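You operate a simulated robot arm through the tools that you are given. There is no shell and no other tool. Be economical: measure what you need, move in short steps, check, and stop when the job is done.

You are at the controls of a simulated robot arm. One attempt, no reset.

Task
Shut the white slider and dry the wet green hat and red socks on the warm top.
Fine: put each back once dry; open the slider again; leave the other hat and socks. Where these are worked on the way, their far stop is far enough and under half their travel is too little: white slider.

It is judged by the outcome, as a careful person would: the job done as asked, and still so three seconds after it is handed in. It fails if anything else is knocked over, pushed out of place, dropped, spilled or broken.

Robot
A 7-joint arm with a two-finger parallel gripper, fixed in place. Base frame: the origin is at the foot of the arm, x ahead of it, y to its left, z up; the work surface is at about z = 0.95. Readings come in m, degrees, newtons and seconds.
With the tool pointing down near the work surface it reaches from about 0.22 to 0.68 m from the base axis. Its first joint turns from -66.0 to 66.0 degrees. Payload 2.4 kg.
Tool frame: the origin (TCP) lies between the finger pads and is the grasp point; the fingertips stand 0.03 m ahead of it; z points along the fingers, y is the line along which they close. The gripper opens to 0.094 m. The fingers are 0.028 m wide and 0.01 m thick; the gripper's body (0.05 by 0.096 m) begins 0.055 m behind the TCP.
Orientation is that of the tool frame in the base frame, as [roll, pitch, yaw] about the fixed x, y, z axes, in that order (R = Rz(yaw) Ry(pitch) Rx(roll)). With the fingers straight down and closing along the base's y, the tool's x points along the base's -x, its y along +y and its z along -z.

Tools
- The arm moves only by the tool move_arm. Its argument "rows" is a list that holds one entry, the list of rows, each a list of 6 numbers: the shift along the tool's x, y, z in mm, then the turn, a rotation vector about the tool's x, y, z in degrees. In form: [[[x, y, z, rx, ry, rz], ...]]. A call has 1 to 8 rows; each row is the pose to reach, as a shift and turn from the pose commanded when the call began, along the tool's axes at that moment. "grip" is the finger opening in mm, from 0 to 94, set as the call begins (left out, the last holds). Rows are played at 5 a second. More than 0.05 m and 8.6 degrees between two rows, or a gripper value outside its range, and nothing of the call is played. Where a pose cannot be reached the arm comes as near as it can. A force on the tool above 90 N (or 10 N above the force at the start of the call, whichever is more), or a blocked arm, ends the call early, and 0.2 s more pass. Each finger travels about 0.153 m/s and halts on what it meets, pressing with about 31 N; the grip force reading is that of the motor and also rises with nothing between the fingers. The clock runs only during rows and for 0.2 s after the last one: add rows that repeat a pose to give the fingers time. The reply holds the time, the measured pose of the TCP, the force on the tool along the base axes, the opening and the grip force, in the units named above and with some noise, with the torque about the TCP (base axes, N m) and any sound that the robot's microphone picked up.
- Cameras (640 x 400 px; columns grow to the right, rows downward): "scene" is fixed at [0.0562, 0.5019, 1.4375]; the picture's right is [-0.46, -0.89, 0.00], its down [-0.56, 0.29, -0.77] and it looks along [0.69, -0.35, -0.63] (base axes); focal length 223 px, centre (320, 200). "wrist" rides on the gripper at [0.076, 0.014, -0.102] in the tool frame; the picture's right is [-0.18, 0.98, 0.00], its down [-0.75, -0.14, -0.64] and it looks along [-0.63, -0.12, 0.77] (tool axes); focal length 243 px, centre (320, 200). There is no depth. A picture from a camera that has moved, and an enlarged one, comes with that camera's place and axes in the base frame and with its lens.
- snapshot(camera): a new picture of that camera. No time passes.
- enlarge(camera, box): a new picture of the part [left, top, right, bottom] of that camera's present view, enlarged. No time passes.
- finish_job(): hands the job in; it is judged then, once.

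Go step by step. Nothing tells you positions but the pictures and the camera data: compare them with the known pose of the tool, close in by small moves and look again before you grip or let go. The budget is 120 turns and 64 pictures, counting those below and the enlarged ones. Unless the task says otherwise, let go and move clear before handing in, and close with one line.

The tools are called by a JSON object that holds its "method" and its "body". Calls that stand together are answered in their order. move_arm: Moves the arm, as the interface text tells. Its arguments: {"type":"object","properties":{"rows":{"type":"array","items":{"type":"array","items":{"type":"array","items":{"type":"number"}}}},"grip":{"type":"number"}},"required":["rows"]} The other tools are called the same way: snapshot (camera) takes a picture; enlarge (camera, box) takes an enlarged picture of a part of a camera's view; finish_job () hands the job in.

At the start:

```text
t: 0.0
ee_pos: [0.4057, 0.0541, 1.2868]
orientation: [-180.0, 0.0, -180.0]
contact_force: [-0.1, 0.1, -1.0]
torque: [-0.04, -0.03, 0.0]
finger_gap: 0.094
grasp_force: 0.0
```

scene: 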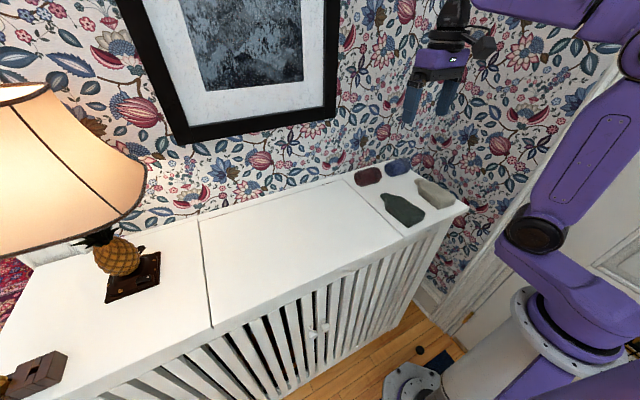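
wrist: 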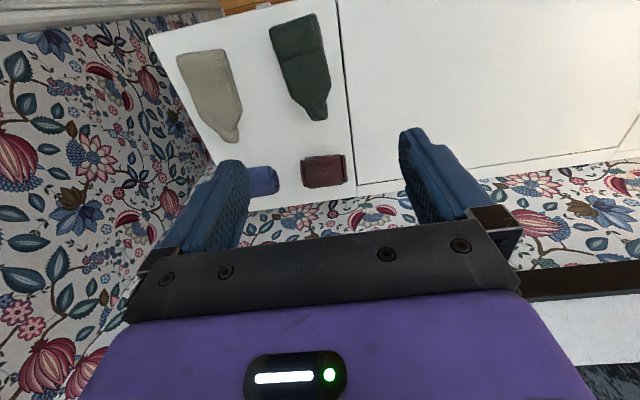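

I see a radiator cover with a middle top panel, green and beige hats and red and blue socks at its right end, and something like a small white knob on the front slats. I'll look closer.

{"method": "enlarge", "body": {"camera": "scene", "box": [240, 260, 400, 360]}}

{"method": "enlarge", "body": {"camera": "scene", "box": [320, 140, 480, 240]}}

{"method": "enlarge", "body": {"camera": "scene", "box": [0, 200, 320, 400]}}

```text
4.00 times, centred on (320, 310) of scene
camera zoom: at [0.0562, 0.5019, 1.4375], right [-0.46, -0.89, 0.0], down [-0.56, 0.29, -0.77], along [0.69, -0.35, -0.63], focal length 892 px, centre (320, -240)
```

zoom: 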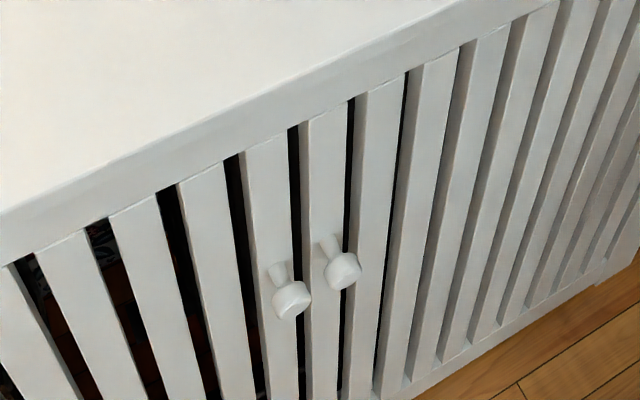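

```text
4.00 times, centred on (400, 190) of scene
camera zoom: at [0.0562, 0.5019, 1.4375], right [-0.46, -0.89, 0.0], down [-0.56, 0.29, -0.77], along [0.69, -0.35, -0.63], focal length 892 px, centre (0, 240)
```

zoom: 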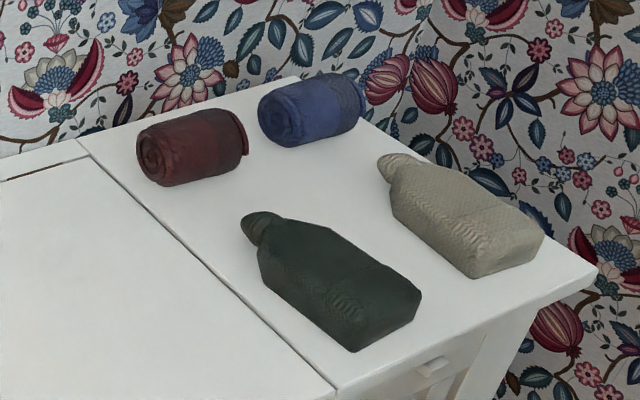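

```text
2.00 times, centred on (160, 300) of scene
camera zoom: at [0.0562, 0.5019, 1.4375], right [-0.46, -0.89, 0.0], down [-0.56, 0.29, -0.77], along [0.69, -0.35, -0.63], focal length 446 px, centre (640, 0)
```

zoom: 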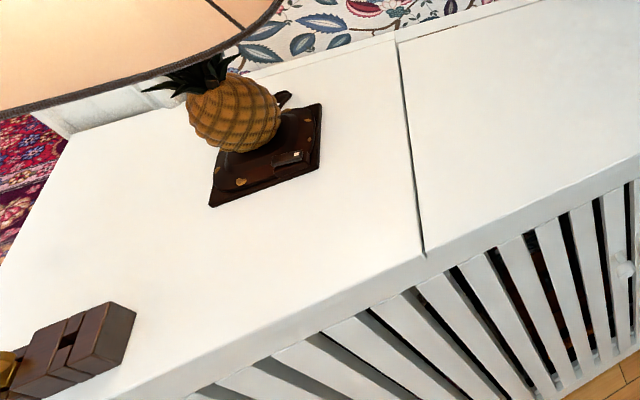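

There's a small white tab on the front edge below the hats; this may be the slider. Looking closer.

{"method": "enlarge", "body": {"camera": "scene", "box": [390, 200, 470, 250]}}

{"method": "enlarge", "body": {"camera": "wrist", "box": [140, 0, 380, 150]}}

```text
8.00 times, centred on (430, 225) of scene
camera zoom: at [0.0562, 0.5019, 1.4375], right [-0.46, -0.89, 0.0], down [-0.56, 0.29, -0.77], along [0.69, -0.35, -0.63], focal length 1783 px, centre (-560, 0)
```

zoom: 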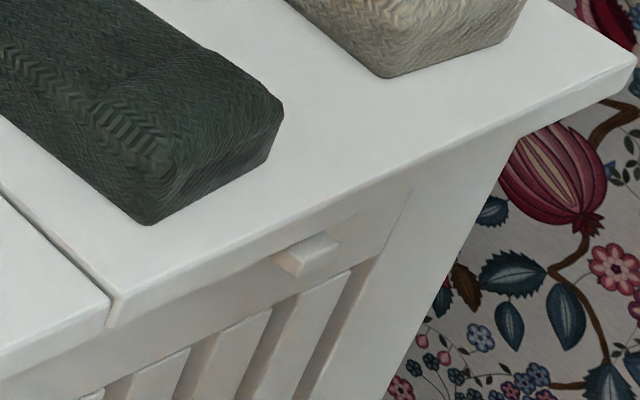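

```text
2.67 times, centred on (260, 75) of wrist
camera zoom: at [0.3302, 0.0676, 1.3893], right [0.18, 0.98, 0.0], down [0.75, -0.14, 0.64], along [0.63, -0.12, -0.77], focal length 647 px, centre (480, 533)
```

zoom: 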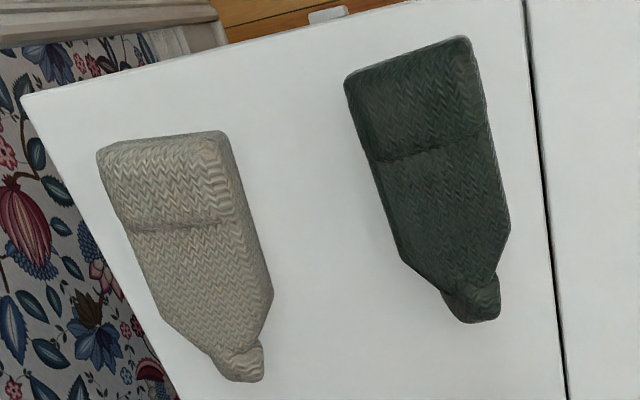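

The slider's tab seems to be at about (0.325, -0.02, 0.92), sticking out under the right section's front lip. I'll bring the wrist camera in front of it to see how it moves.

{"method": "move_arm", "body": {"rows": [[[31, -6, 30, 0, 0, 0], [62, -12, 60, 0, 0, 0], [93, -18, 90, 0, 0, 0], [124, -24, 120, 0, 0, 0], [155, -30, 150, 0, 0, 0], [155, -30, 150, 0, 0, 0]]]}}

{"method": "snapshot", "body": {"camera": "wrist"}}

```text
t: 1.4
ee_pos: [0.247, 0.0232, 1.1384]
orientation: [180.0, 0.0, -179.9]
contact_force: [0.5, -0.4, -0.4]
torque: [0.03, -0.01, 0.01]
finger_gap: 0.0942
grasp_force: 0.0
```

```text
56 pictures are left
camera wrist: at [0.1724, 0.0382, 1.2405], right [0.18, 0.98, 0.0], down [0.75, -0.14, 0.64], along [0.63, -0.12, -0.77], focal length 243 px, centre (320, 200)
```

wrist: 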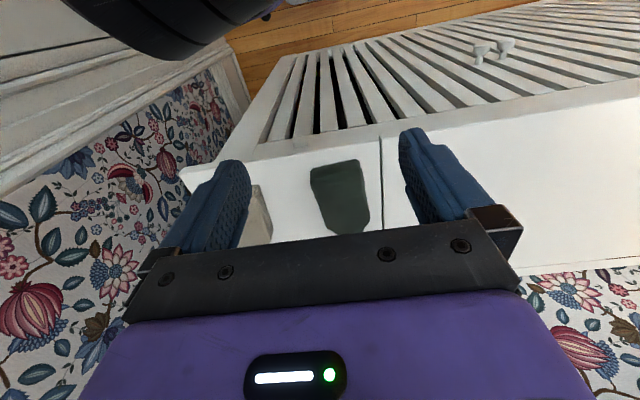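

The front is now in view; enlarging the rail with the tab.

{"method": "enlarge", "body": {"camera": "wrist", "box": [180, 50, 420, 200]}}

{"method": "enlarge", "body": {"camera": "wrist", "box": [400, 0, 640, 150]}}

```text
2.67 times, centred on (300, 125) of wrist
camera zoom: at [0.1724, 0.0382, 1.2405], right [0.18, 0.98, 0.0], down [0.75, -0.14, 0.64], along [0.63, -0.12, -0.77], focal length 647 px, centre (373, 400)
```

zoom: 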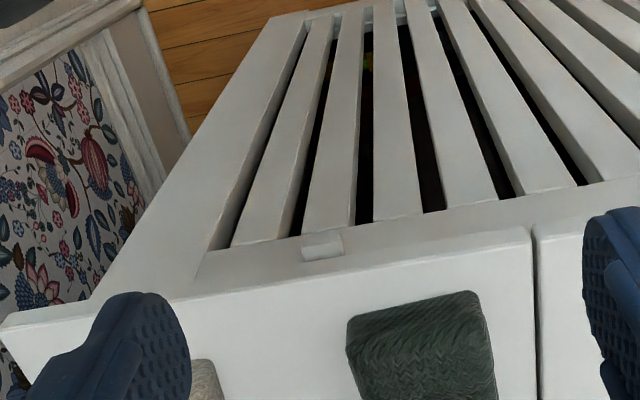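

```text
2.67 times, centred on (520, 75) of wrist
camera zoom: at [0.1724, 0.0382, 1.2405], right [0.18, 0.98, 0.0], down [0.75, -0.14, 0.64], along [0.63, -0.12, -0.77], focal length 647 px, centre (-213, 533)
```

zoom: 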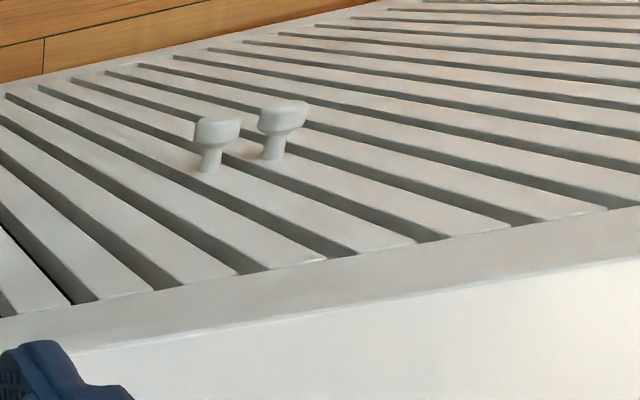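

I'll magnify the tab and the gaps to see which way the shutter goes.

{"method": "enlarge", "body": {"camera": "wrist", "box": [248, 105, 360, 175]}}

{"method": "enlarge", "body": {"camera": "wrist", "box": [260, 50, 420, 150]}}

```text
5.71 times, centred on (304, 140) of wrist
camera zoom: at [0.1724, 0.0382, 1.2405], right [0.18, 0.98, 0.0], down [0.75, -0.14, 0.64], along [0.63, -0.12, -0.77], focal length 1386 px, centre (411, 543)
```

zoom: 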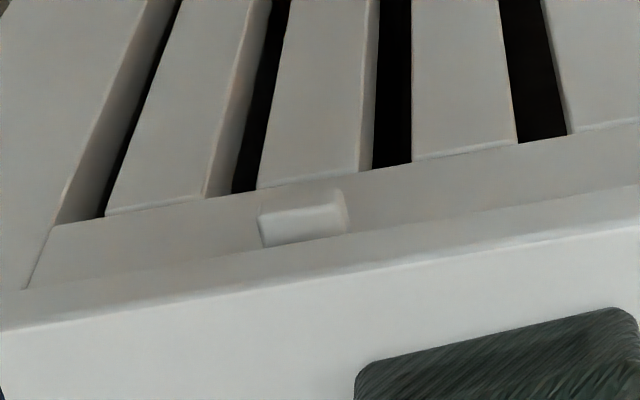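

```text
4.00 times, centred on (340, 100) of wrist
camera zoom: at [0.1724, 0.0382, 1.2405], right [0.18, 0.98, 0.0], down [0.75, -0.14, 0.64], along [0.63, -0.12, -0.77], focal length 970 px, centre (240, 600)
```

zoom: 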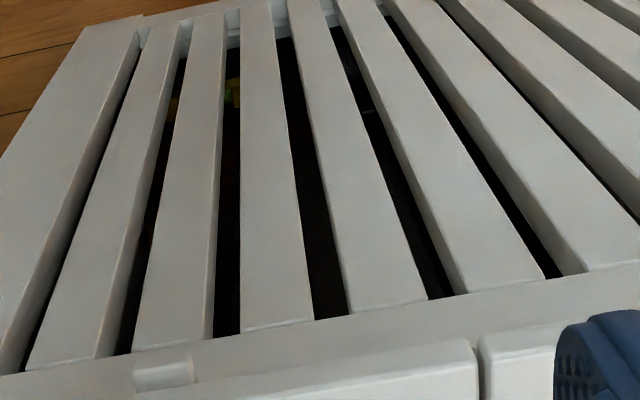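

The tab's tip triangulates to about (0.3215, -0.017, 0.925), 20 mm wide, mostly hidden under the lip. I'll tilt the fingers forward 35° in front of the lip so their tips can reach under it.

{"method": "move_arm", "body": {"rows": [[[0, -5.7, 20, 0, -5, 0], [0, -11.4, 40, 0, -10, 0], [0, -17.1, 60, 0, -15, 0], [0, -22.8, 80, 0, -20, 0], [0, -28.5, 100, 0, -25, 0], [0, -34.2, 120, 0, -30, 0], [0, -40, 140, 0, -35, 0], [0, -40, 140, 0, -35, 0]]], "grip": 50}}

{"method": "snapshot", "body": {"camera": "wrist"}}

{"method": "snapshot", "body": {"camera": "scene"}}

```text
t: 3.2
ee_pos: [0.2938, 0.0438, 1.0167]
orientation: [-179.9, 34.9, 180.0]
contact_force: [-0.9, 0.0, 0.5]
torque: [-0.04, -0.02, 0.0]
finger_gap: 0.0501
grasp_force: 0.1
out of reach, approached as far as the arm can: row 2, 5, 6, 7, 8
```

```text
51 pictures are left
camera wrist: at [0.1743, 0.0588, 1.0568], right [0.15, 0.98, 0.1], down [0.25, -0.14, 0.96], along [0.96, -0.12, -0.27], focal length 243 px, centre (320, 200)
```

wrist: 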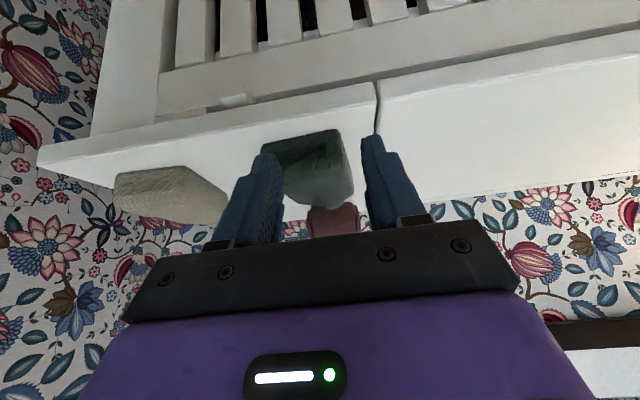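

```text
50 pictures are left
```

scene: 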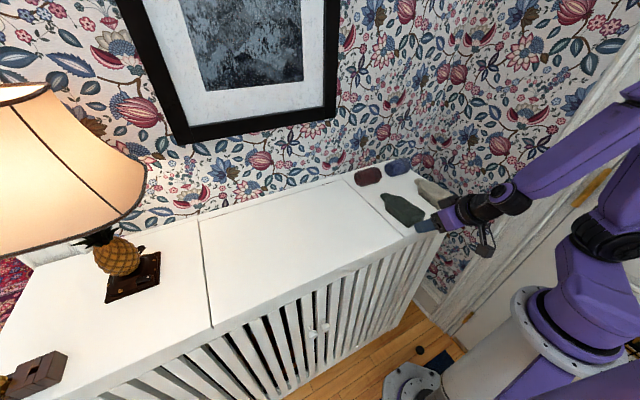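

Reach limits the tilt at this range; I'll refine lip and tab geometry from this view, then use a smaller tilt.

{"method": "enlarge", "body": {"camera": "wrist", "box": [184, 60, 296, 130]}}

```text
5.71 times, centred on (240, 95) of wrist
camera zoom: at [0.1743, 0.0588, 1.0568], right [0.15, 0.98, 0.1], down [0.25, -0.14, 0.96], along [0.96, -0.12, -0.27], focal length 1386 px, centre (777, 800)
```

zoom: 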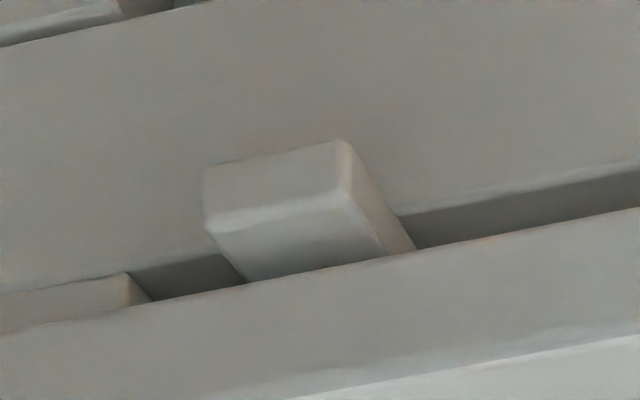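

There's a slot behind the lip: its right end lies just right of the tab, and it continues to the left. I'll look at how far it extends.

{"method": "enlarge", "body": {"camera": "wrist", "box": [230, 30, 390, 130]}}

```text
4.00 times, centred on (310, 80) of wrist
camera zoom: at [0.1743, 0.0588, 1.0568], right [0.15, 0.98, 0.1], down [0.25, -0.14, 0.96], along [0.96, -0.12, -0.27], focal length 970 px, centre (360, 680)
```

zoom: 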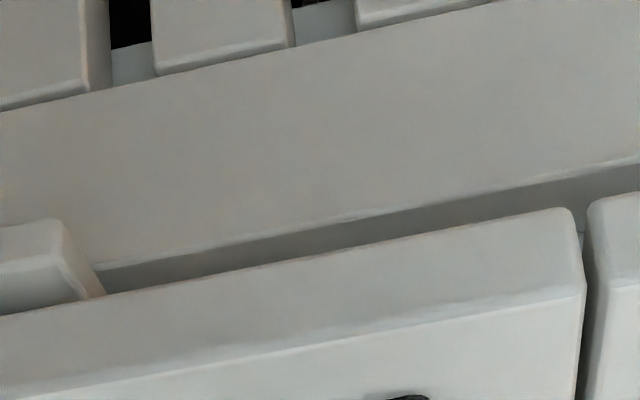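

Lip is at x≈0.325, z 0.933–0.950; the tab z 0.916–0.925, tip x≈0.3225, y≈-0.017. I'll go to a reachable pose with 25° tilt first.

{"method": "move_arm", "body": {"rows": [[[-27, 0, -5.5, 0, 5, 0], [-54, 0, -11, 0, 10, 0], [-54, 0, -11, 0, 10, 0]]], "grip": 50}}

```text
t: 4.0
ee_pos: [0.3334, 0.0454, 1.0564]
orientation: [-180.0, 24.9, 179.9]
contact_force: [0.1, 0.0, 0.0]
torque: [-0.04, 0.0, 0.0]
finger_gap: 0.0499
grasp_force: 0.1
```

{"method": "move_arm", "body": {"rows": [[[20.4, -30, -9.5, 0, 0, 0], [40.8, -62.4, -19, 0, 0, 0], [59.8, -62.4, 21.8, 0, 0, 0], [78.9, -62.4, 62.5, 0, 0, 0], [78.9, -62.4, 62.5, 0, 0, 0]]], "grip": 50}}

{"method": "snapshot", "body": {"camera": "wrist"}}

```text
t: 5.2
ee_pos: [0.3083, 0.0038, 0.9756]
orientation: [179.6, 24.7, 179.2]
contact_force: [-29.0, -2.0, 40.3]
torque: [-0.53, -0.02, -0.19]
finger_gap: 0.0459
grasp_force: 0.0
out of reach, approached as far as the arm can: row 3, 4, 5
stopped in row 5: the force on the tool passed its limit at 96 N (the readings are from after the stop); the commanded pose is now the measured one
```

```text
47 pictures are left
camera wrist: at [0.1973, 0.019, 1.0359], right [0.18, 0.98, 0.08], down [0.41, -0.15, 0.9], along [0.89, -0.13, -0.43], focal length 243 px, centre (320, 200)
```

wrist: 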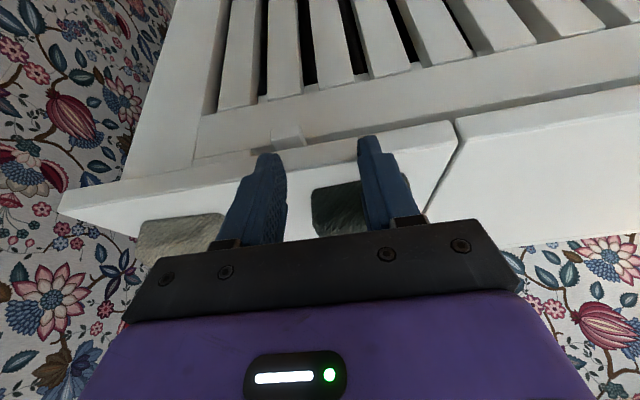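

The fingers met the lip because the arm can't come this close with 25° tilt. I'll back straight up and reduce the tilt to 15°.

{"method": "move_arm", "body": {"rows": [[[-12, 0, -27, 0, 0, 0], [-25, 0, -54, 0, 5, 0], [-25, 0, -54, 0, 10, 0], [-25, 0, -54, 0, 10, 0]]], "grip": 50}}

{"method": "snapshot", "body": {"camera": "scene"}}

```text
t: 6.2
ee_pos: [0.3096, 0.0036, 1.0336]
orientation: [179.7, 14.6, 179.0]
contact_force: [-0.4, 0.7, -0.7]
torque: [0.0, 0.02, 0.04]
finger_gap: 0.0497
grasp_force: 0.0
```

```text
46 pictures are left
```

scene: 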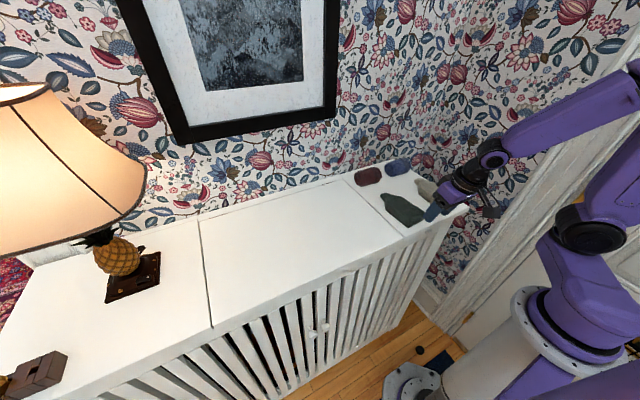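

{"method": "move_arm", "body": {"rows": [[[29, -21, -7.6, 0, 0, 0], [29, -21, -7.6, 0, 0, 0]]]}}

```text
t: 6.8
ee_pos: [0.277, -0.0157, 1.0333]
orientation: [179.7, 14.6, 179.1]
contact_force: [-1.1, -0.7, 0.3]
torque: [0.03, 0.05, 0.0]
finger_gap: 0.0502
grasp_force: 0.1
```

{"method": "move_arm", "body": {"rows": [[[8, 0, 31, 0, 0, 0], [16, 0, 62, 0, 0, 0], [16, 0, 62, 0, 0, 0]]]}}

```text
t: 7.6
ee_pos: [0.2872, -0.0108, 0.9686]
orientation: [179.7, 14.6, 179.2]
contact_force: [0.0, -0.1, 0.2]
torque: [0.0, 0.0, 0.0]
finger_gap: 0.05
grasp_force: 0.0
out of reach, approached as far as the arm can: row 2, 3
```

{"method": "move_arm", "body": {"rows": [[[0.5, -6, 13.9, 0, 2.6, 0], [0, -6, 34.4, 0, 2.6, 0], [0, -6, 34.4, 0, 2.6, 0]]]}}

{"method": "snapshot", "body": {"camera": "wrist"}}

```text
t: 8.4
ee_pos: [0.2972, -0.0166, 0.9376]
orientation: [179.6, 11.9, 179.2]
contact_force: [-0.8, 0.3, 1.0]
torque: [0.0, 0.0, -0.02]
finger_gap: 0.05
grasp_force: 0.1
```

```text
45 pictures are left
camera wrist: at [0.2028, -0.0015, 1.0212], right [0.19, 0.98, 0.05], down [0.6, -0.15, 0.78], along [0.78, -0.12, -0.62], focal length 243 px, centre (320, 200)
```

wrist: 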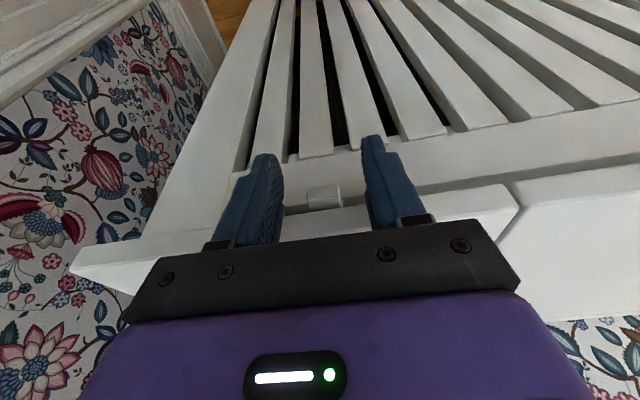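

The tab sits between the fingers. I'll advance 12 mm under the lip and then close.

{"method": "move_arm", "body": {"rows": [[[-6, 0, 2.5, 0, 0, 0], [-11.3, 0, 4.4, 0, 0, 0], [-11.3, 0, 4.4, 0, 0, 0]]]}}

{"method": "enlarge", "body": {"camera": "wrist", "box": [200, 100, 440, 250]}}

```text
t: 9.2
ee_pos: [0.3088, -0.0178, 0.9341]
orientation: [179.6, 11.9, 179.2]
contact_force: [0.3, 0.0, 0.4]
torque: [-0.02, 0.01, 0.02]
finger_gap: 0.0498
grasp_force: 0.0
```

```text
2.67 times, centred on (320, 175) of wrist
camera zoom: at [0.2152, -0.0021, 1.0188], right [0.19, 0.98, 0.04], down [0.6, -0.15, 0.78], along [0.78, -0.12, -0.62], focal length 647 px, centre (320, 267)
```

zoom: 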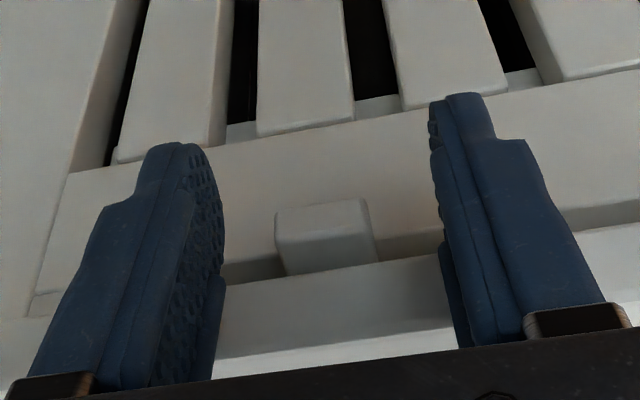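

No contact so far. Closing on the tab.

{"method": "move_arm", "body": {"rows": [[[0, 0, 0, 0, 0, 0], [0, 0, 0, 0, 0, 0], [0, 0, 0, 0, 0, 0]]], "grip": 12}}

{"method": "enlarge", "body": {"camera": "wrist", "box": [200, 80, 440, 230]}}

```text
t: 10.0
ee_pos: [0.3088, -0.0169, 0.9355]
orientation: [179.7, 12.0, 179.2]
contact_force: [3.3, -0.1, -4.7]
torque: [-0.33, 0.0, 0.11]
finger_gap: 0.0216
grasp_force: 44.8
```

```text
2.67 times, centred on (320, 155) of wrist
camera zoom: at [0.2151, -0.0022, 1.0188], right [0.19, 0.98, 0.04], down [0.6, -0.15, 0.78], along [0.78, -0.12, -0.62], focal length 647 px, centre (320, 320)
```

zoom: 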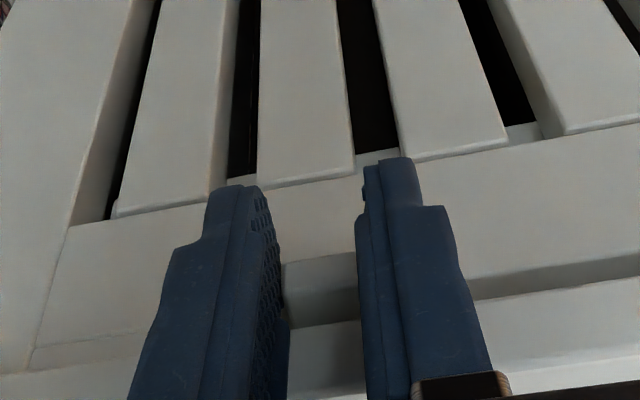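

Gripped (21.6 mm). Now a gentle test push toward +y, where the slot runs on.

{"method": "move_arm", "body": {"rows": [[[0, 3, 0, 0, 0, 0], [0, 6, 0, 0, 0, 0], [0, 9, 0, 0, 0, 0], [0, 9, 0, 0, 0, 0]]]}}

{"method": "enlarge", "body": {"camera": "wrist", "box": [200, 80, 440, 230]}}

```text
t: 11.0
ee_pos: [0.3085, -0.0089, 0.9346]
orientation: [179.8, 11.9, 179.3]
contact_force: [5.1, -0.9, -31.9]
torque: [-0.14, 0.59, 0.1]
finger_gap: 0.0217
grasp_force: 45.2
```

```text
2.67 times, centred on (320, 155) of wrist
camera zoom: at [0.2153, 0.007, 1.0195], right [0.19, 0.98, 0.04], down [0.6, -0.15, 0.78], along [0.77, -0.13, -0.62], focal length 647 px, centre (320, 320)
```

zoom: 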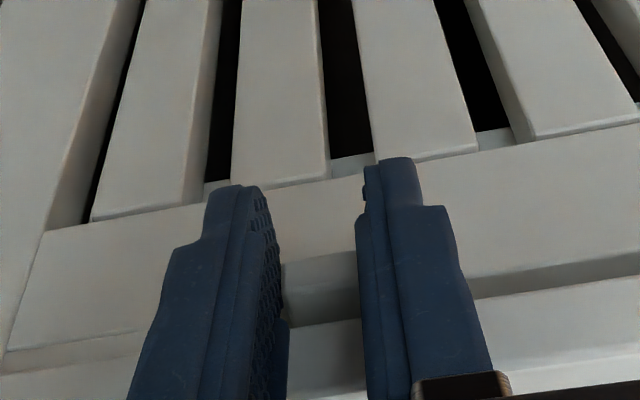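

It slides freely toward +y. I'll continue that way toward its stop.

{"method": "move_arm", "body": {"rows": [[[0, 6, 0, 0, 0, 0], [0, 12, 0, 0, 0, 0], [0, 18, 0, 0, 0, 0], [0, 24, 0, 0, 0, 0], [0, 30, 0, 0, 0, 0], [0, 30, 0, 0, 0, 0]]]}}

{"method": "snapshot", "body": {"camera": "wrist"}}

```text
t: 12.4
ee_pos: [0.3099, 0.0232, 0.9352]
orientation: [179.5, 12.1, 179.2]
contact_force: [-19.1, 1.3, 26.2]
torque: [-0.36, -0.15, 0.21]
finger_gap: 0.0217
grasp_force: 44.9
```

```text
41 pictures are left
camera wrist: at [0.215, 0.0386, 1.0196], right [0.19, 0.98, 0.05], down [0.6, -0.15, 0.79], along [0.78, -0.12, -0.62], focal length 243 px, centre (320, 200)
```

wrist: 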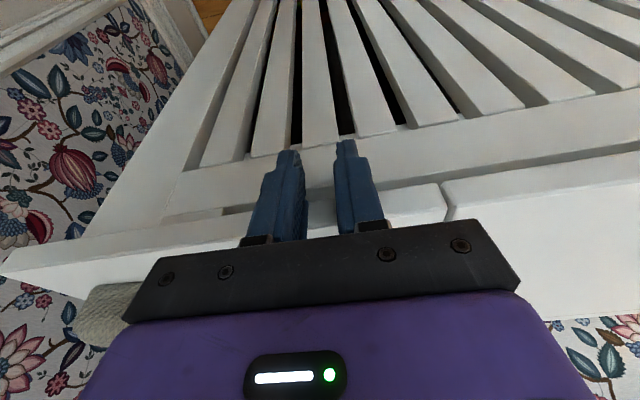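

Still sliding freely. Check the scene for what's changing.

{"method": "enlarge", "body": {"camera": "scene", "box": [240, 200, 480, 350]}}

{"method": "enlarge", "body": {"camera": "wrist", "box": [120, 100, 360, 250]}}

```text
2.67 times, centred on (360, 275) of scene
camera zoom: at [0.0554, 0.5019, 1.4375], right [-0.46, -0.89, 0.0], down [-0.56, 0.29, -0.78], along [0.69, -0.35, -0.63], focal length 594 px, centre (213, 0)
```

zoom: 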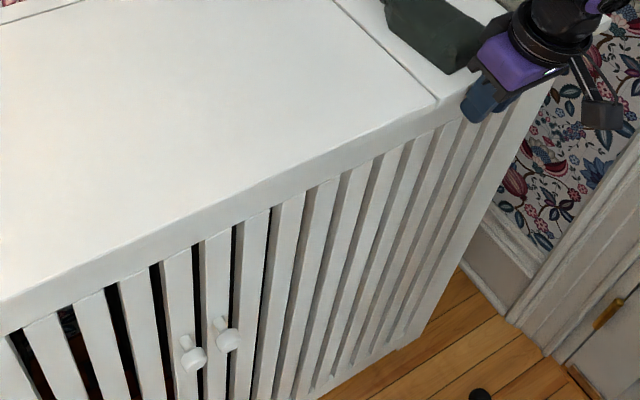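

```text
2.67 times, centred on (240, 175) of wrist
camera zoom: at [0.215, 0.0386, 1.0196], right [0.19, 0.98, 0.05], down [0.6, -0.15, 0.79], along [0.78, -0.12, -0.62], focal length 647 px, centre (533, 267)
```

zoom: 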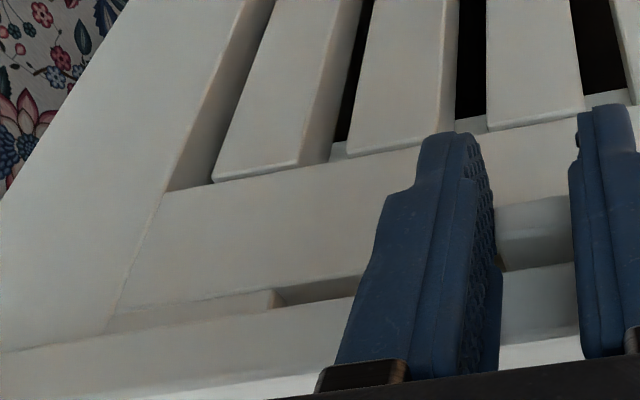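

The tab began near the right end of its slot, so the far stop is toward +y. Continuing.

{"method": "move_arm", "body": {"rows": [[[0, 10, 0, 0, 0, 0], [0, 20, 0, 0, 0, 0], [0, 30, 0, 0, 0, 0], [0, 40, 0, 0, 0, 0], [0, 50, 0, 0, 0, 0], [0, 60, 0, 0, 0, 0], [0, 60, 0, 0, 0, 0]]]}}

{"method": "snapshot", "body": {"camera": "wrist"}}

```text
t: 14.0
ee_pos: [0.3088, 0.0673, 0.9358]
orientation: [-178.3, 11.3, 177.9]
contact_force: [15.3, -74.3, 14.7]
torque: [-0.74, -1.05, -0.33]
finger_gap: 0.0222
grasp_force: 45.2
```

```text
38 pictures are left
camera wrist: at [0.2168, 0.0881, 1.0196], right [0.22, 0.98, 0.01], down [0.61, -0.14, 0.78], along [0.76, -0.17, -0.62], focal length 243 px, centre (320, 200)
```

wrist: 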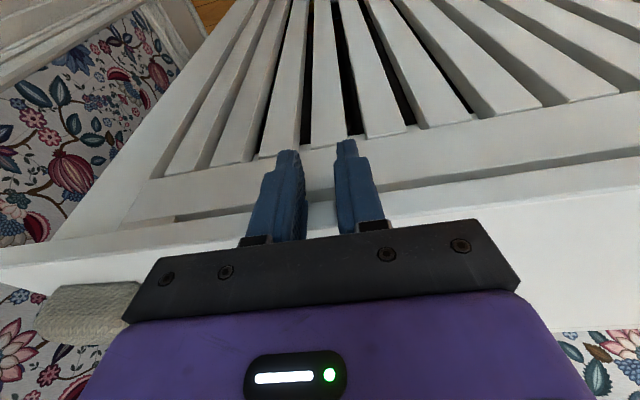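

The slider met a firm stop at tab y≈0.07 (about 87 mm of travel). I'll relax the push, open, and then back out.

{"method": "move_arm", "body": {"rows": [[[0, -6, 0, 0, 0, 0], [0, -12, 0, 0, 0, 0], [0, -12, 0, 0, 0, 0]]]}}

```text
t: 14.8
ee_pos: [0.3075, 0.0668, 0.9359]
orientation: [-179.6, 11.5, 179.1]
contact_force: [9.7, -31.4, -30.9]
torque: [-0.05, 0.47, -0.21]
finger_gap: 0.0218
grasp_force: 44.7
```

{"method": "move_arm", "body": {"rows": [[[0, -4, 0, 0, 0, 0], [0, -4, 0, 0, 0, 0], [0, -4, 0, 0, 0, 0]]], "grip": 44}}

{"method": "enlarge", "body": {"camera": "wrist", "box": [160, 100, 400, 250]}}

```text
t: 15.6
ee_pos: [0.3097, 0.0685, 0.9364]
orientation: [179.6, 12.0, 179.5]
contact_force: [-31.2, 10.4, -1.3]
torque: [0.1, 0.25, 1.03]
finger_gap: 0.0492
grasp_force: 4.7
```

```text
2.67 times, centred on (280, 175) of wrist
camera zoom: at [0.2151, 0.0829, 1.0207], right [0.19, 0.98, 0.04], down [0.6, -0.15, 0.78], along [0.78, -0.12, -0.62], focal length 647 px, centre (427, 267)
```

zoom: 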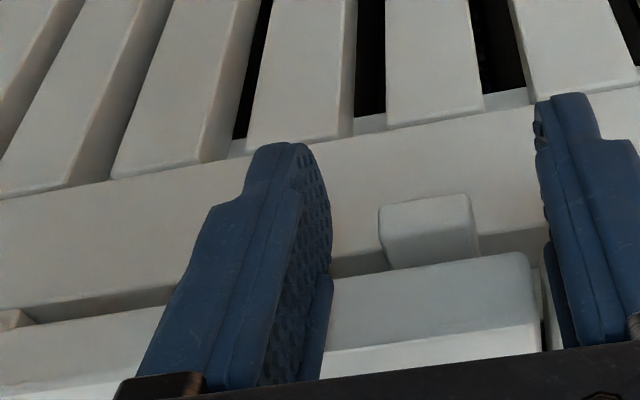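

Released with the tab at y≈0.0675. Back out along -x and up.

{"method": "move_arm", "body": {"rows": [[[8, 0, -2, 0, 0, 0], [14, 0, -4, 0, 0, 0], [14, 0, -40, 0, 0, 0], [0, 0, -85, 0, 0, 0], [0, 0, -110, 0, 6, 0], [0, 0, -140, 0, 12, 0], [0, 0, -140, 0, 12, 0]]], "grip": 50}}

{"method": "snapshot", "body": {"camera": "wrist"}}

{"method": "enlarge", "body": {"camera": "scene", "box": [330, 190, 490, 290]}}

```text
t: 17.2
ee_pos: [0.2802, 0.0665, 1.0755]
orientation: [179.5, 0.0, 179.3]
contact_force: [-0.1, -0.7, 1.2]
torque: [-0.02, 0.0, 0.01]
finger_gap: 0.0502
grasp_force: 0.2
```

```text
36 pictures are left
camera wrist: at [0.2067, 0.0809, 1.1771], right [0.2, 0.98, 0.01], down [0.75, -0.15, 0.64], along [0.63, -0.12, -0.77], focal length 243 px, centre (320, 200)
```

wrist: 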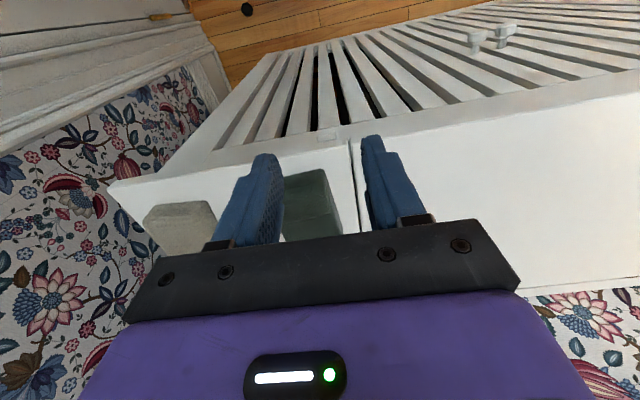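

```text
4.00 times, centred on (410, 240) of scene
camera zoom: at [0.0562, 0.5019, 1.4375], right [-0.46, -0.89, 0.0], down [-0.56, 0.29, -0.77], along [0.69, -0.35, -0.63], focal length 892 px, centre (-40, 40)
```

zoom: 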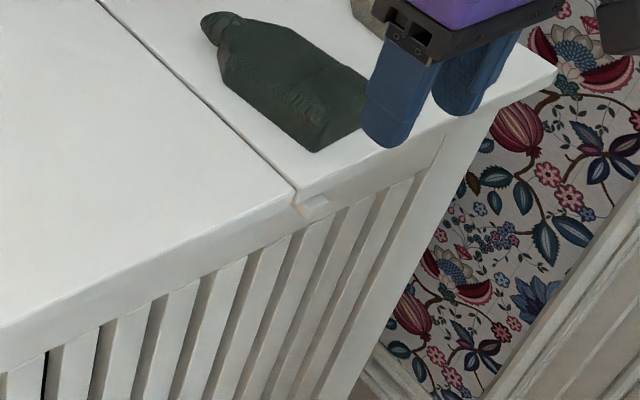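

The slider is shut. Next the green hat: I estimate its body centre at (0.395, 0.027), about 66 mm wide, axis turned about +5°. I'll hover above it with the gripper open.

{"method": "move_arm", "body": {"rows": [[[-40, -13, -8, 0, 0, -2], [-80, -26, -8, 0, 0, -4], [-115, -40, -8, 0, 0, -5.7], [-115, -40, -8, 0, 0, -5.7]]], "grip": 94}}

{"method": "snapshot", "body": {"camera": "wrist"}}

{"method": "enlarge", "body": {"camera": "scene", "box": [340, 130, 500, 230]}}

```text
t: 18.2
ee_pos: [0.3949, 0.0247, 1.0817]
orientation: [179.6, 0.0, -175.1]
contact_force: [1.1, 0.2, -0.2]
torque: [0.0, -0.03, 0.0]
finger_gap: 0.094
grasp_force: 0.1
```

```text
34 pictures are left
camera wrist: at [0.3201, 0.0322, 1.1844], right [0.1, 1.0, 0.01], down [0.76, -0.08, 0.64], along [0.64, -0.06, -0.77], focal length 243 px, centre (320, 200)
```

wrist: 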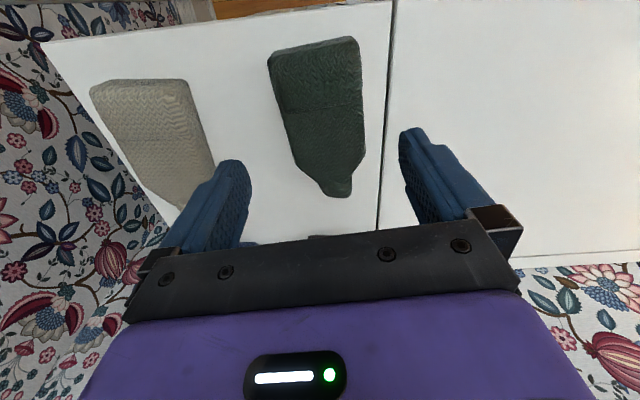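

```text
4.00 times, centred on (420, 180) of scene
camera zoom: at [0.0562, 0.5019, 1.4375], right [-0.46, -0.89, 0.0], down [-0.56, 0.29, -0.77], along [0.69, -0.35, -0.63], focal length 892 px, centre (-80, 280)
```

zoom: 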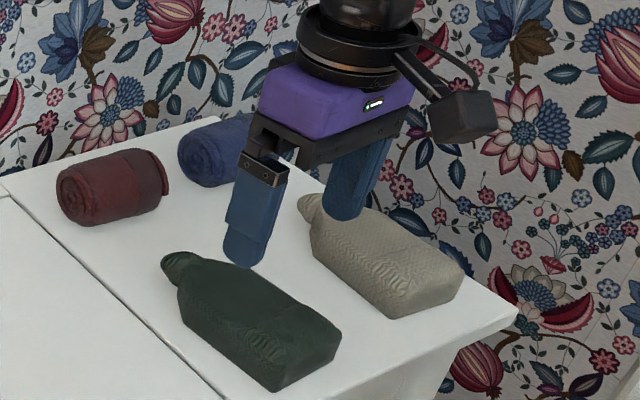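

Hat body spans x 0.35–0.445, centre line y≈0.0275 at x 0.40, yaw ≈4.5°. Descending around it.

{"method": "move_arm", "body": {"rows": [[[-7, 1.5, 30, 0, 0, 0], [-7, 1.5, 60, 0, 0, 0], [-7, 1.5, 80, 0, 0, 0], [-7, 1.5, 94, 0, 0, 0], [-7, 1.5, 94, 0, 0, 0]]], "grip": 94}}

{"method": "snapshot", "body": {"camera": "wrist"}}

```text
t: 19.4
ee_pos: [0.4029, 0.0268, 0.9877]
orientation: [179.7, 0.0, -175.2]
contact_force: [-0.7, -0.2, -0.5]
torque: [0.0, 0.01, -0.04]
finger_gap: 0.094
grasp_force: 0.0
```

```text
32 pictures are left
camera wrist: at [0.3273, 0.0342, 1.0908], right [0.1, 1.0, 0.01], down [0.76, -0.08, 0.64], along [0.64, -0.06, -0.77], focal length 243 px, centre (320, 200)
```

wrist: 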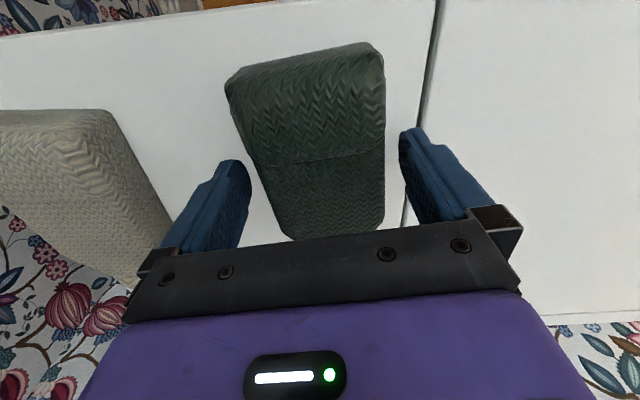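

The hat is nicely between the fingers. Closing.

{"method": "move_arm", "body": {"rows": [[[0, 0, 0, 0, 0, 0], [0, 0, 0, 0, 0, 0], [0, 0, 0, 0, 0, 0]]], "grip": 45}}

```text
t: 20.2
ee_pos: [0.4025, 0.0264, 0.9892]
orientation: [179.7, 0.2, -175.1]
contact_force: [0.7, -0.1, -0.2]
torque: [-0.02, -0.04, 0.01]
finger_gap: 0.0757
grasp_force: 31.1
```

Gripped at 76 mm. Lifting.

{"method": "move_arm", "body": {"rows": [[[0, 0, -15, 0, 0, 0], [0, 0, -35, 0, 0, 0], [0, 0, -60, 0, 0, 0], [0, 0, -60, 0, 0, 0]]]}}

{"method": "snapshot", "body": {"camera": "scene"}}

```text
t: 21.2
ee_pos: [0.4032, 0.0255, 1.0491]
orientation: [179.7, 0.1, -174.9]
contact_force: [-1.0, -0.1, -0.8]
torque: [-0.04, 0.04, 0.01]
finger_gap: 0.0756
grasp_force: 31.8
```

```text
31 pictures are left
```

scene: 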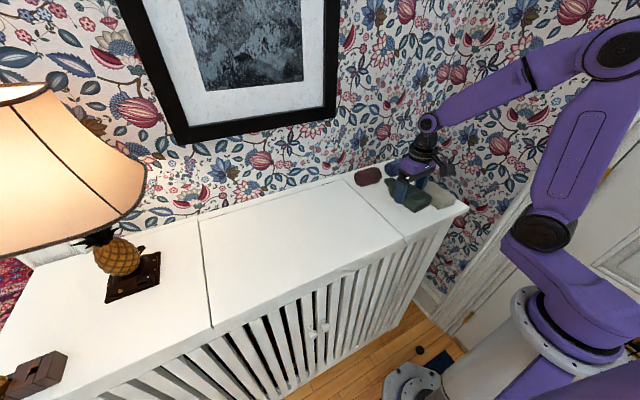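

The hat is held. Carrying it to the middle panel at about (0.42, 0.275).

{"method": "move_arm", "body": {"rows": [[[-7, 41, 0, 0, 0, 0], [-14, 82, 0, 0, 0, 0], [-21, 123, 0, 0, 0, 0], [-28, 164, 0, 0, 0, 0], [-35, 205, 0, 0, 0, 0], [-41, 247, 0, 0, 0, 0], [-41, 247, 0, 0, 0, 0]]]}}

{"method": "snapshot", "body": {"camera": "scene"}}

```text
t: 22.8
ee_pos: [0.4172, 0.2756, 1.0515]
orientation: [179.7, 0.1, -175.1]
contact_force: [-0.1, 0.0, 0.1]
torque: [-0.01, 0.03, -0.01]
finger_gap: 0.0756
grasp_force: 31.1
```

```text
30 pictures are left
```

scene: 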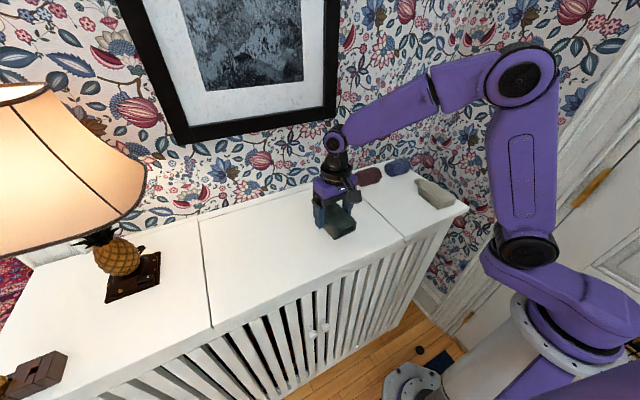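

Over the panel. Lowering the same 60 mm.

{"method": "move_arm", "body": {"rows": [[[0, 0, 25, 0, 0, 0], [0, 0, 45, 0, 0, 0], [0, 0, 55, 0, 0, 0], [0, 0, 60, 0, 0, 0], [0, 0, 61, 0, 0, 0]]]}}

```text
t: 24.0
ee_pos: [0.4229, 0.2783, 0.9885]
orientation: [179.8, 0.1, -175.0]
contact_force: [-8.3, -4.5, 21.6]
torque: [-0.42, -0.21, -0.26]
finger_gap: 0.0758
grasp_force: 31.1
```

Contact with the top. Releasing, then rising.

{"method": "move_arm", "body": {"rows": [[[0, 0, -1, 0, 0, 0], [0, 0, -1, 0, 0, 0], [0, 0, -1, 0, 0, 0], [0, 0, -35, 0, 0, 0], [0, 0, -80, 0, 0, 0], [0, 0, -80, 0, 0, 0]]], "grip": 94}}

{"method": "enlarge", "body": {"camera": "scene", "box": [240, 130, 480, 280]}}

{"method": "snapshot", "body": {"camera": "wrist"}}

```text
t: 25.4
ee_pos: [0.4209, 0.2767, 1.0714]
orientation: [179.7, 0.1, -175.0]
contact_force: [-0.3, -1.0, 0.1]
torque: [-0.02, 0.02, 0.03]
finger_gap: 0.0939
grasp_force: 0.0
```

```text
2.67 times, centred on (360, 205) of scene
camera zoom: at [0.0562, 0.5019, 1.4375], right [-0.46, -0.89, 0.0], down [-0.56, 0.29, -0.77], along [0.69, -0.35, -0.63], focal length 594 px, centre (213, 187)
```

zoom: 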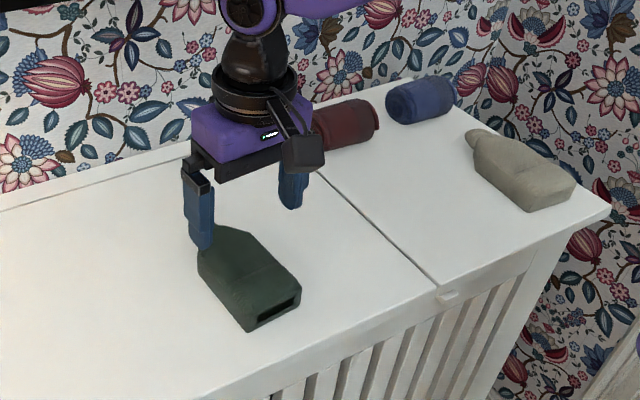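

```text
28 pictures are left
camera wrist: at [0.3457, 0.2839, 1.1737], right [0.1, 1.0, 0.01], down [0.76, -0.08, 0.64], along [0.64, -0.06, -0.77], focal length 243 px, centre (320, 200)
```

wrist: 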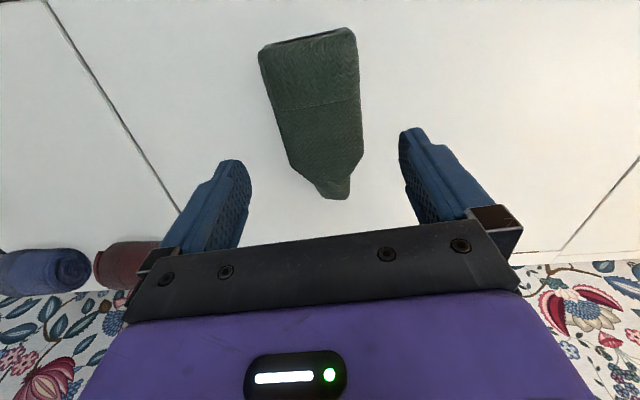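

The hat is on the warm panel at about (0.42, 0.278). Next I'll look at the red socks from nearer.

{"method": "move_arm", "body": {"rows": [[[-1, -43, -8, 0, 0, 0], [-2, -86, -16, 0, 0, 1], [-3, -129, -25, 0, 0, 2], [-4, -172, -33, 0, 0, 3], [-5, -215, -42, 0, 0, 4], [-6.5, -258, -50, 0, 0, 5], [-6.5, -258, -50, 0, 0, 5]]]}}

{"method": "snapshot", "body": {"camera": "wrist"}}

{"method": "enlarge", "body": {"camera": "scene", "box": [320, 140, 440, 215]}}

```text
t: 27.0
ee_pos: [0.4519, 0.0169, 1.1216]
orientation: [179.7, 0.1, -180.0]
contact_force: [-0.1, 0.3, -0.3]
torque: [0.03, -0.01, 0.03]
finger_gap: 0.094
grasp_force: 0.0
```

```text
27 pictures are left
camera wrist: at [0.3768, 0.0312, 1.2234], right [0.18, 0.98, 0.01], down [0.75, -0.15, 0.64], along [0.63, -0.11, -0.77], focal length 243 px, centre (320, 200)
```

wrist: 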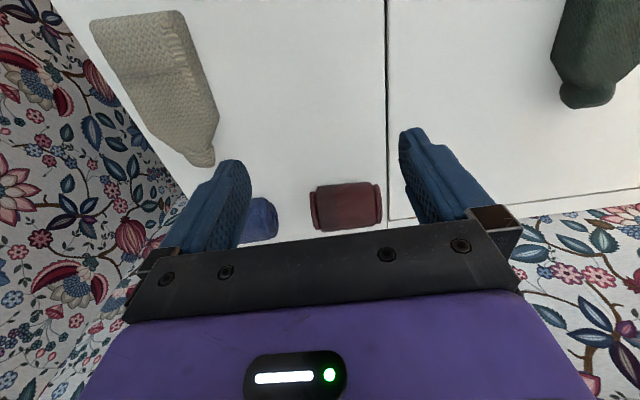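

```text
5.33 times, centred on (380, 178) of scene
camera zoom: at [0.0562, 0.5019, 1.4375], right [-0.46, -0.89, 0.0], down [-0.56, 0.29, -0.77], along [0.69, -0.35, -0.63], focal length 1189 px, centre (0, 320)
```

zoom: 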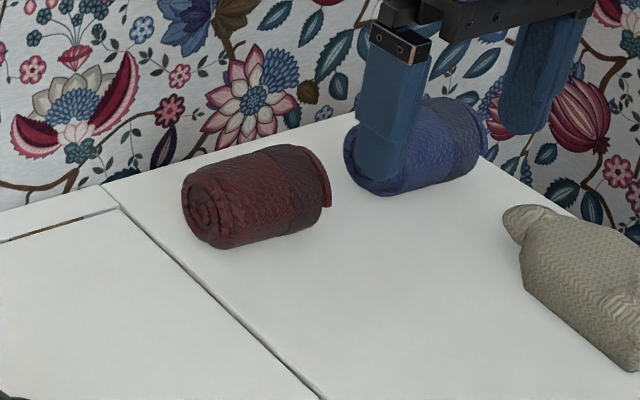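

Socks: a roll lying along y, centre about (0.600, 0.025, 0.978), ~56 mm thick and ~97 mm long, so I'll grip across x. Turning the tool by 90° while moving above them.

{"method": "move_arm", "body": {"rows": [[[-20, 1, 0, 0, 0, 8.2], [-40, 2, 0, 0, 0, 16.4], [-60, 3, 0, 0, 0, 24.6], [-80, 4, 0, 0, 0, 32.8], [-100, 5, 0, 0, 0, 41], [-120, 6, 0, 0, 0, 49.2], [-148, 8, 0, 0, 0, 57.4], [-148, 8, 0, 0, 0, 57.4]]], "grip": 90}}

```text
t: 28.8
ee_pos: [0.6012, 0.028, 1.1157]
orientation: [179.7, -0.3, 122.4]
contact_force: [0.9, -0.4, 0.3]
torque: [0.02, -0.02, -0.02]
finger_gap: 0.0897
grasp_force: 0.0
```

{"method": "move_arm", "body": {"rows": [[[0, 0, 0, 0, 0, 8.1], [0, 0, 0, 0, 0, 16.2], [0, 0, 0, 0, 0, 24.3], [0, 0, 0, 0, 0, 32.4], [0, 0, 0, 0, 0, 32.4]]]}}

{"method": "snapshot", "body": {"camera": "wrist"}}

{"method": "enlarge", "body": {"camera": "scene", "box": [320, 130, 440, 205]}}

```text
t: 30.0
ee_pos: [0.6001, 0.0266, 1.1144]
orientation: [179.9, -0.3, 90.0]
contact_force: [0.2, -1.4, -0.4]
torque: [0.02, -0.01, -0.02]
finger_gap: 0.0899
grasp_force: 0.1
```

```text
25 pictures are left
camera wrist: at [0.6155, 0.1037, 1.2188], right [0.98, -0.18, 0.0], down [-0.14, -0.76, 0.64], along [-0.12, -0.63, -0.77], focal length 243 px, centre (320, 200)
```

wrist: 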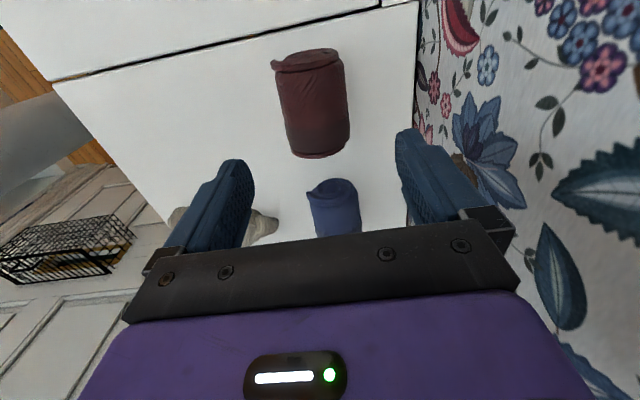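

```text
5.33 times, centred on (380, 168) of scene
camera zoom: at [0.0562, 0.5019, 1.4375], right [-0.46, -0.89, 0.0], down [-0.56, 0.29, -0.77], along [0.69, -0.35, -0.63], focal length 1189 px, centre (0, 373)
```

zoom: 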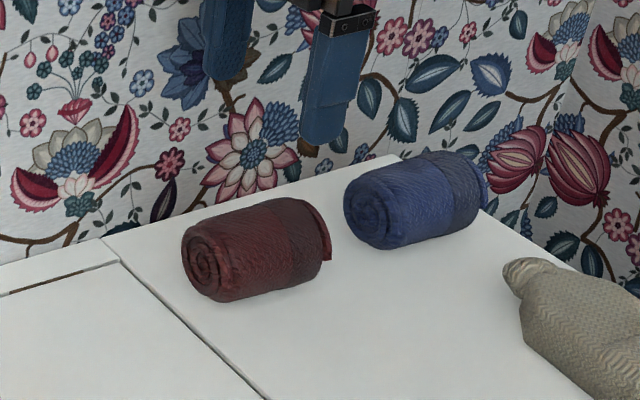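

The socks' centre is confirmed at (0.597, 0.026); fingers straddle them along x with the wall well behind (x≈0.70). Descending.

{"method": "move_arm", "body": {"rows": [[[0, -3, 30, 0, 0, 0], [0, -3, 60, 0, 0, 0], [0, -3, 90, 0, 0, 0], [0, -3, 112, 0, 0, 0], [0, -3, 126, 0, 0, 0], [0, -3, 126, 0, 0, 0]]], "grip": 94}}

{"method": "snapshot", "body": {"camera": "wrist"}}

```text
t: 31.4
ee_pos: [0.5964, 0.0268, 0.99]
orientation: [-179.9, -0.3, 90.2]
contact_force: [0.0, 0.7, -0.7]
torque: [-0.01, 0.02, 0.01]
finger_gap: 0.0938
grasp_force: 0.1
```

```text
23 pictures are left
camera wrist: at [0.6136, 0.1028, 1.0932], right [0.98, -0.18, 0.0], down [-0.14, -0.76, 0.64], along [-0.12, -0.63, -0.77], focal length 243 px, centre (320, 200)
```

wrist: 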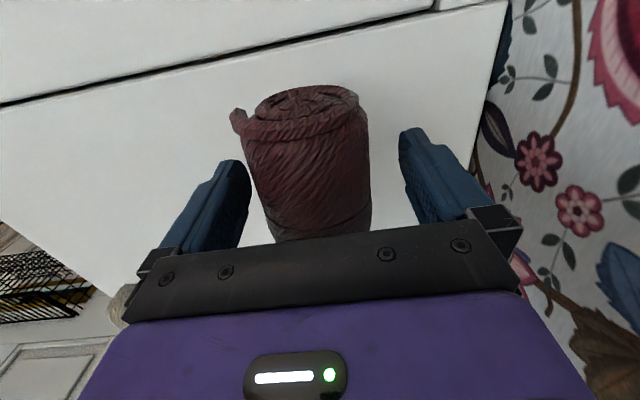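

Well centred. Closing on the socks and lifting a little.

{"method": "move_arm", "body": {"rows": [[[0, 0, 0, 0, 0, 0], [0, 0, 0, 0, 0, 0], [0, 0, 0, 0, 0, 0], [0, 0, 0, 0, 0, 0]]], "grip": 40}}

```text
t: 32.4
ee_pos: [0.5979, 0.0269, 0.9906]
orientation: [-179.9, -0.3, 90.2]
contact_force: [0.5, -0.9, -0.1]
torque: [0.01, -0.01, 0.0]
finger_gap: 0.0681
grasp_force: 30.7
```

Gripped at 68 mm. Lifting.

{"method": "move_arm", "body": {"rows": [[[0, 0, -15, 0, 0, 0], [0, 0, -40, 0, 0, 0], [0, 0, -75, 0, 0, 0], [0, 0, -75, 0, 0, 0]]]}}

{"method": "snapshot", "body": {"camera": "wrist"}}

```text
t: 33.4
ee_pos: [0.5975, 0.0254, 1.0655]
orientation: [-180.0, -0.3, 90.2]
contact_force: [0.0, -0.3, -1.2]
torque: [0.01, 0.05, 0.0]
finger_gap: 0.0679
grasp_force: 30.9
```

```text
22 pictures are left
camera wrist: at [0.6141, 0.1009, 1.1687], right [0.98, -0.18, 0.0], down [-0.14, -0.76, 0.64], along [-0.12, -0.63, -0.77], focal length 243 px, centre (320, 200)
```

wrist: 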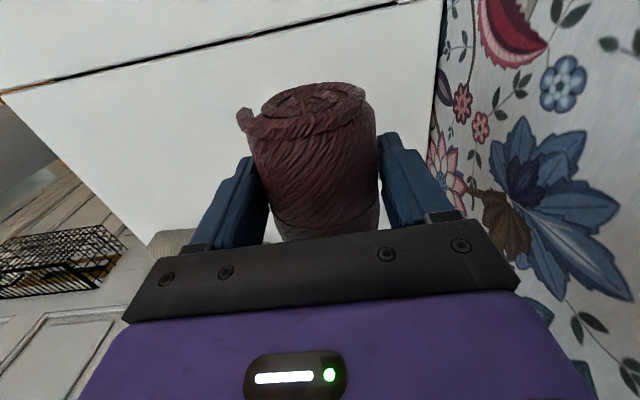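

Socks are held. Carrying them to about (0.508, 0.386) on the middle panel.

{"method": "move_arm", "body": {"rows": [[[45, -11, 0, 0, 0, 0], [90, -22, 0, 0, 0, 0], [135, -34, 0, 0, 0, 0], [180, -45, 0, 0, 0, 0], [225, -56, 0, 0, 0, 0], [270, -67, 0, 0, 0, 0], [315, -79, 0, 0, 0, 0], [360, -90, 0, 0, 0, 0]]]}}

{"method": "snapshot", "body": {"camera": "scene"}}

```text
t: 35.2
ee_pos: [0.5044, 0.3913, 1.0644]
orientation: [-180.0, -0.3, 90.1]
contact_force: [0.1, -0.5, -1.0]
torque: [-0.01, 0.01, 0.01]
finger_gap: 0.0679
grasp_force: 31.1
```

```text
21 pictures are left
```

scene: 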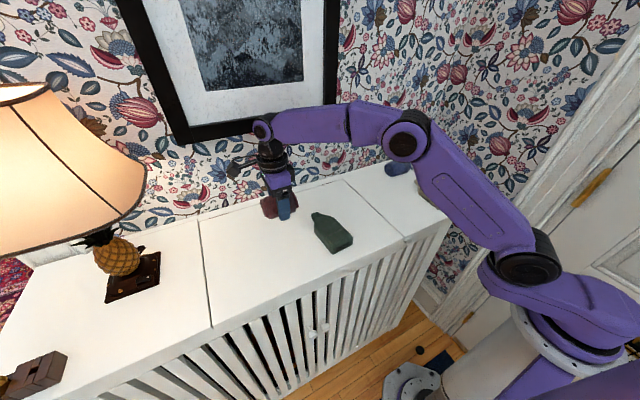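

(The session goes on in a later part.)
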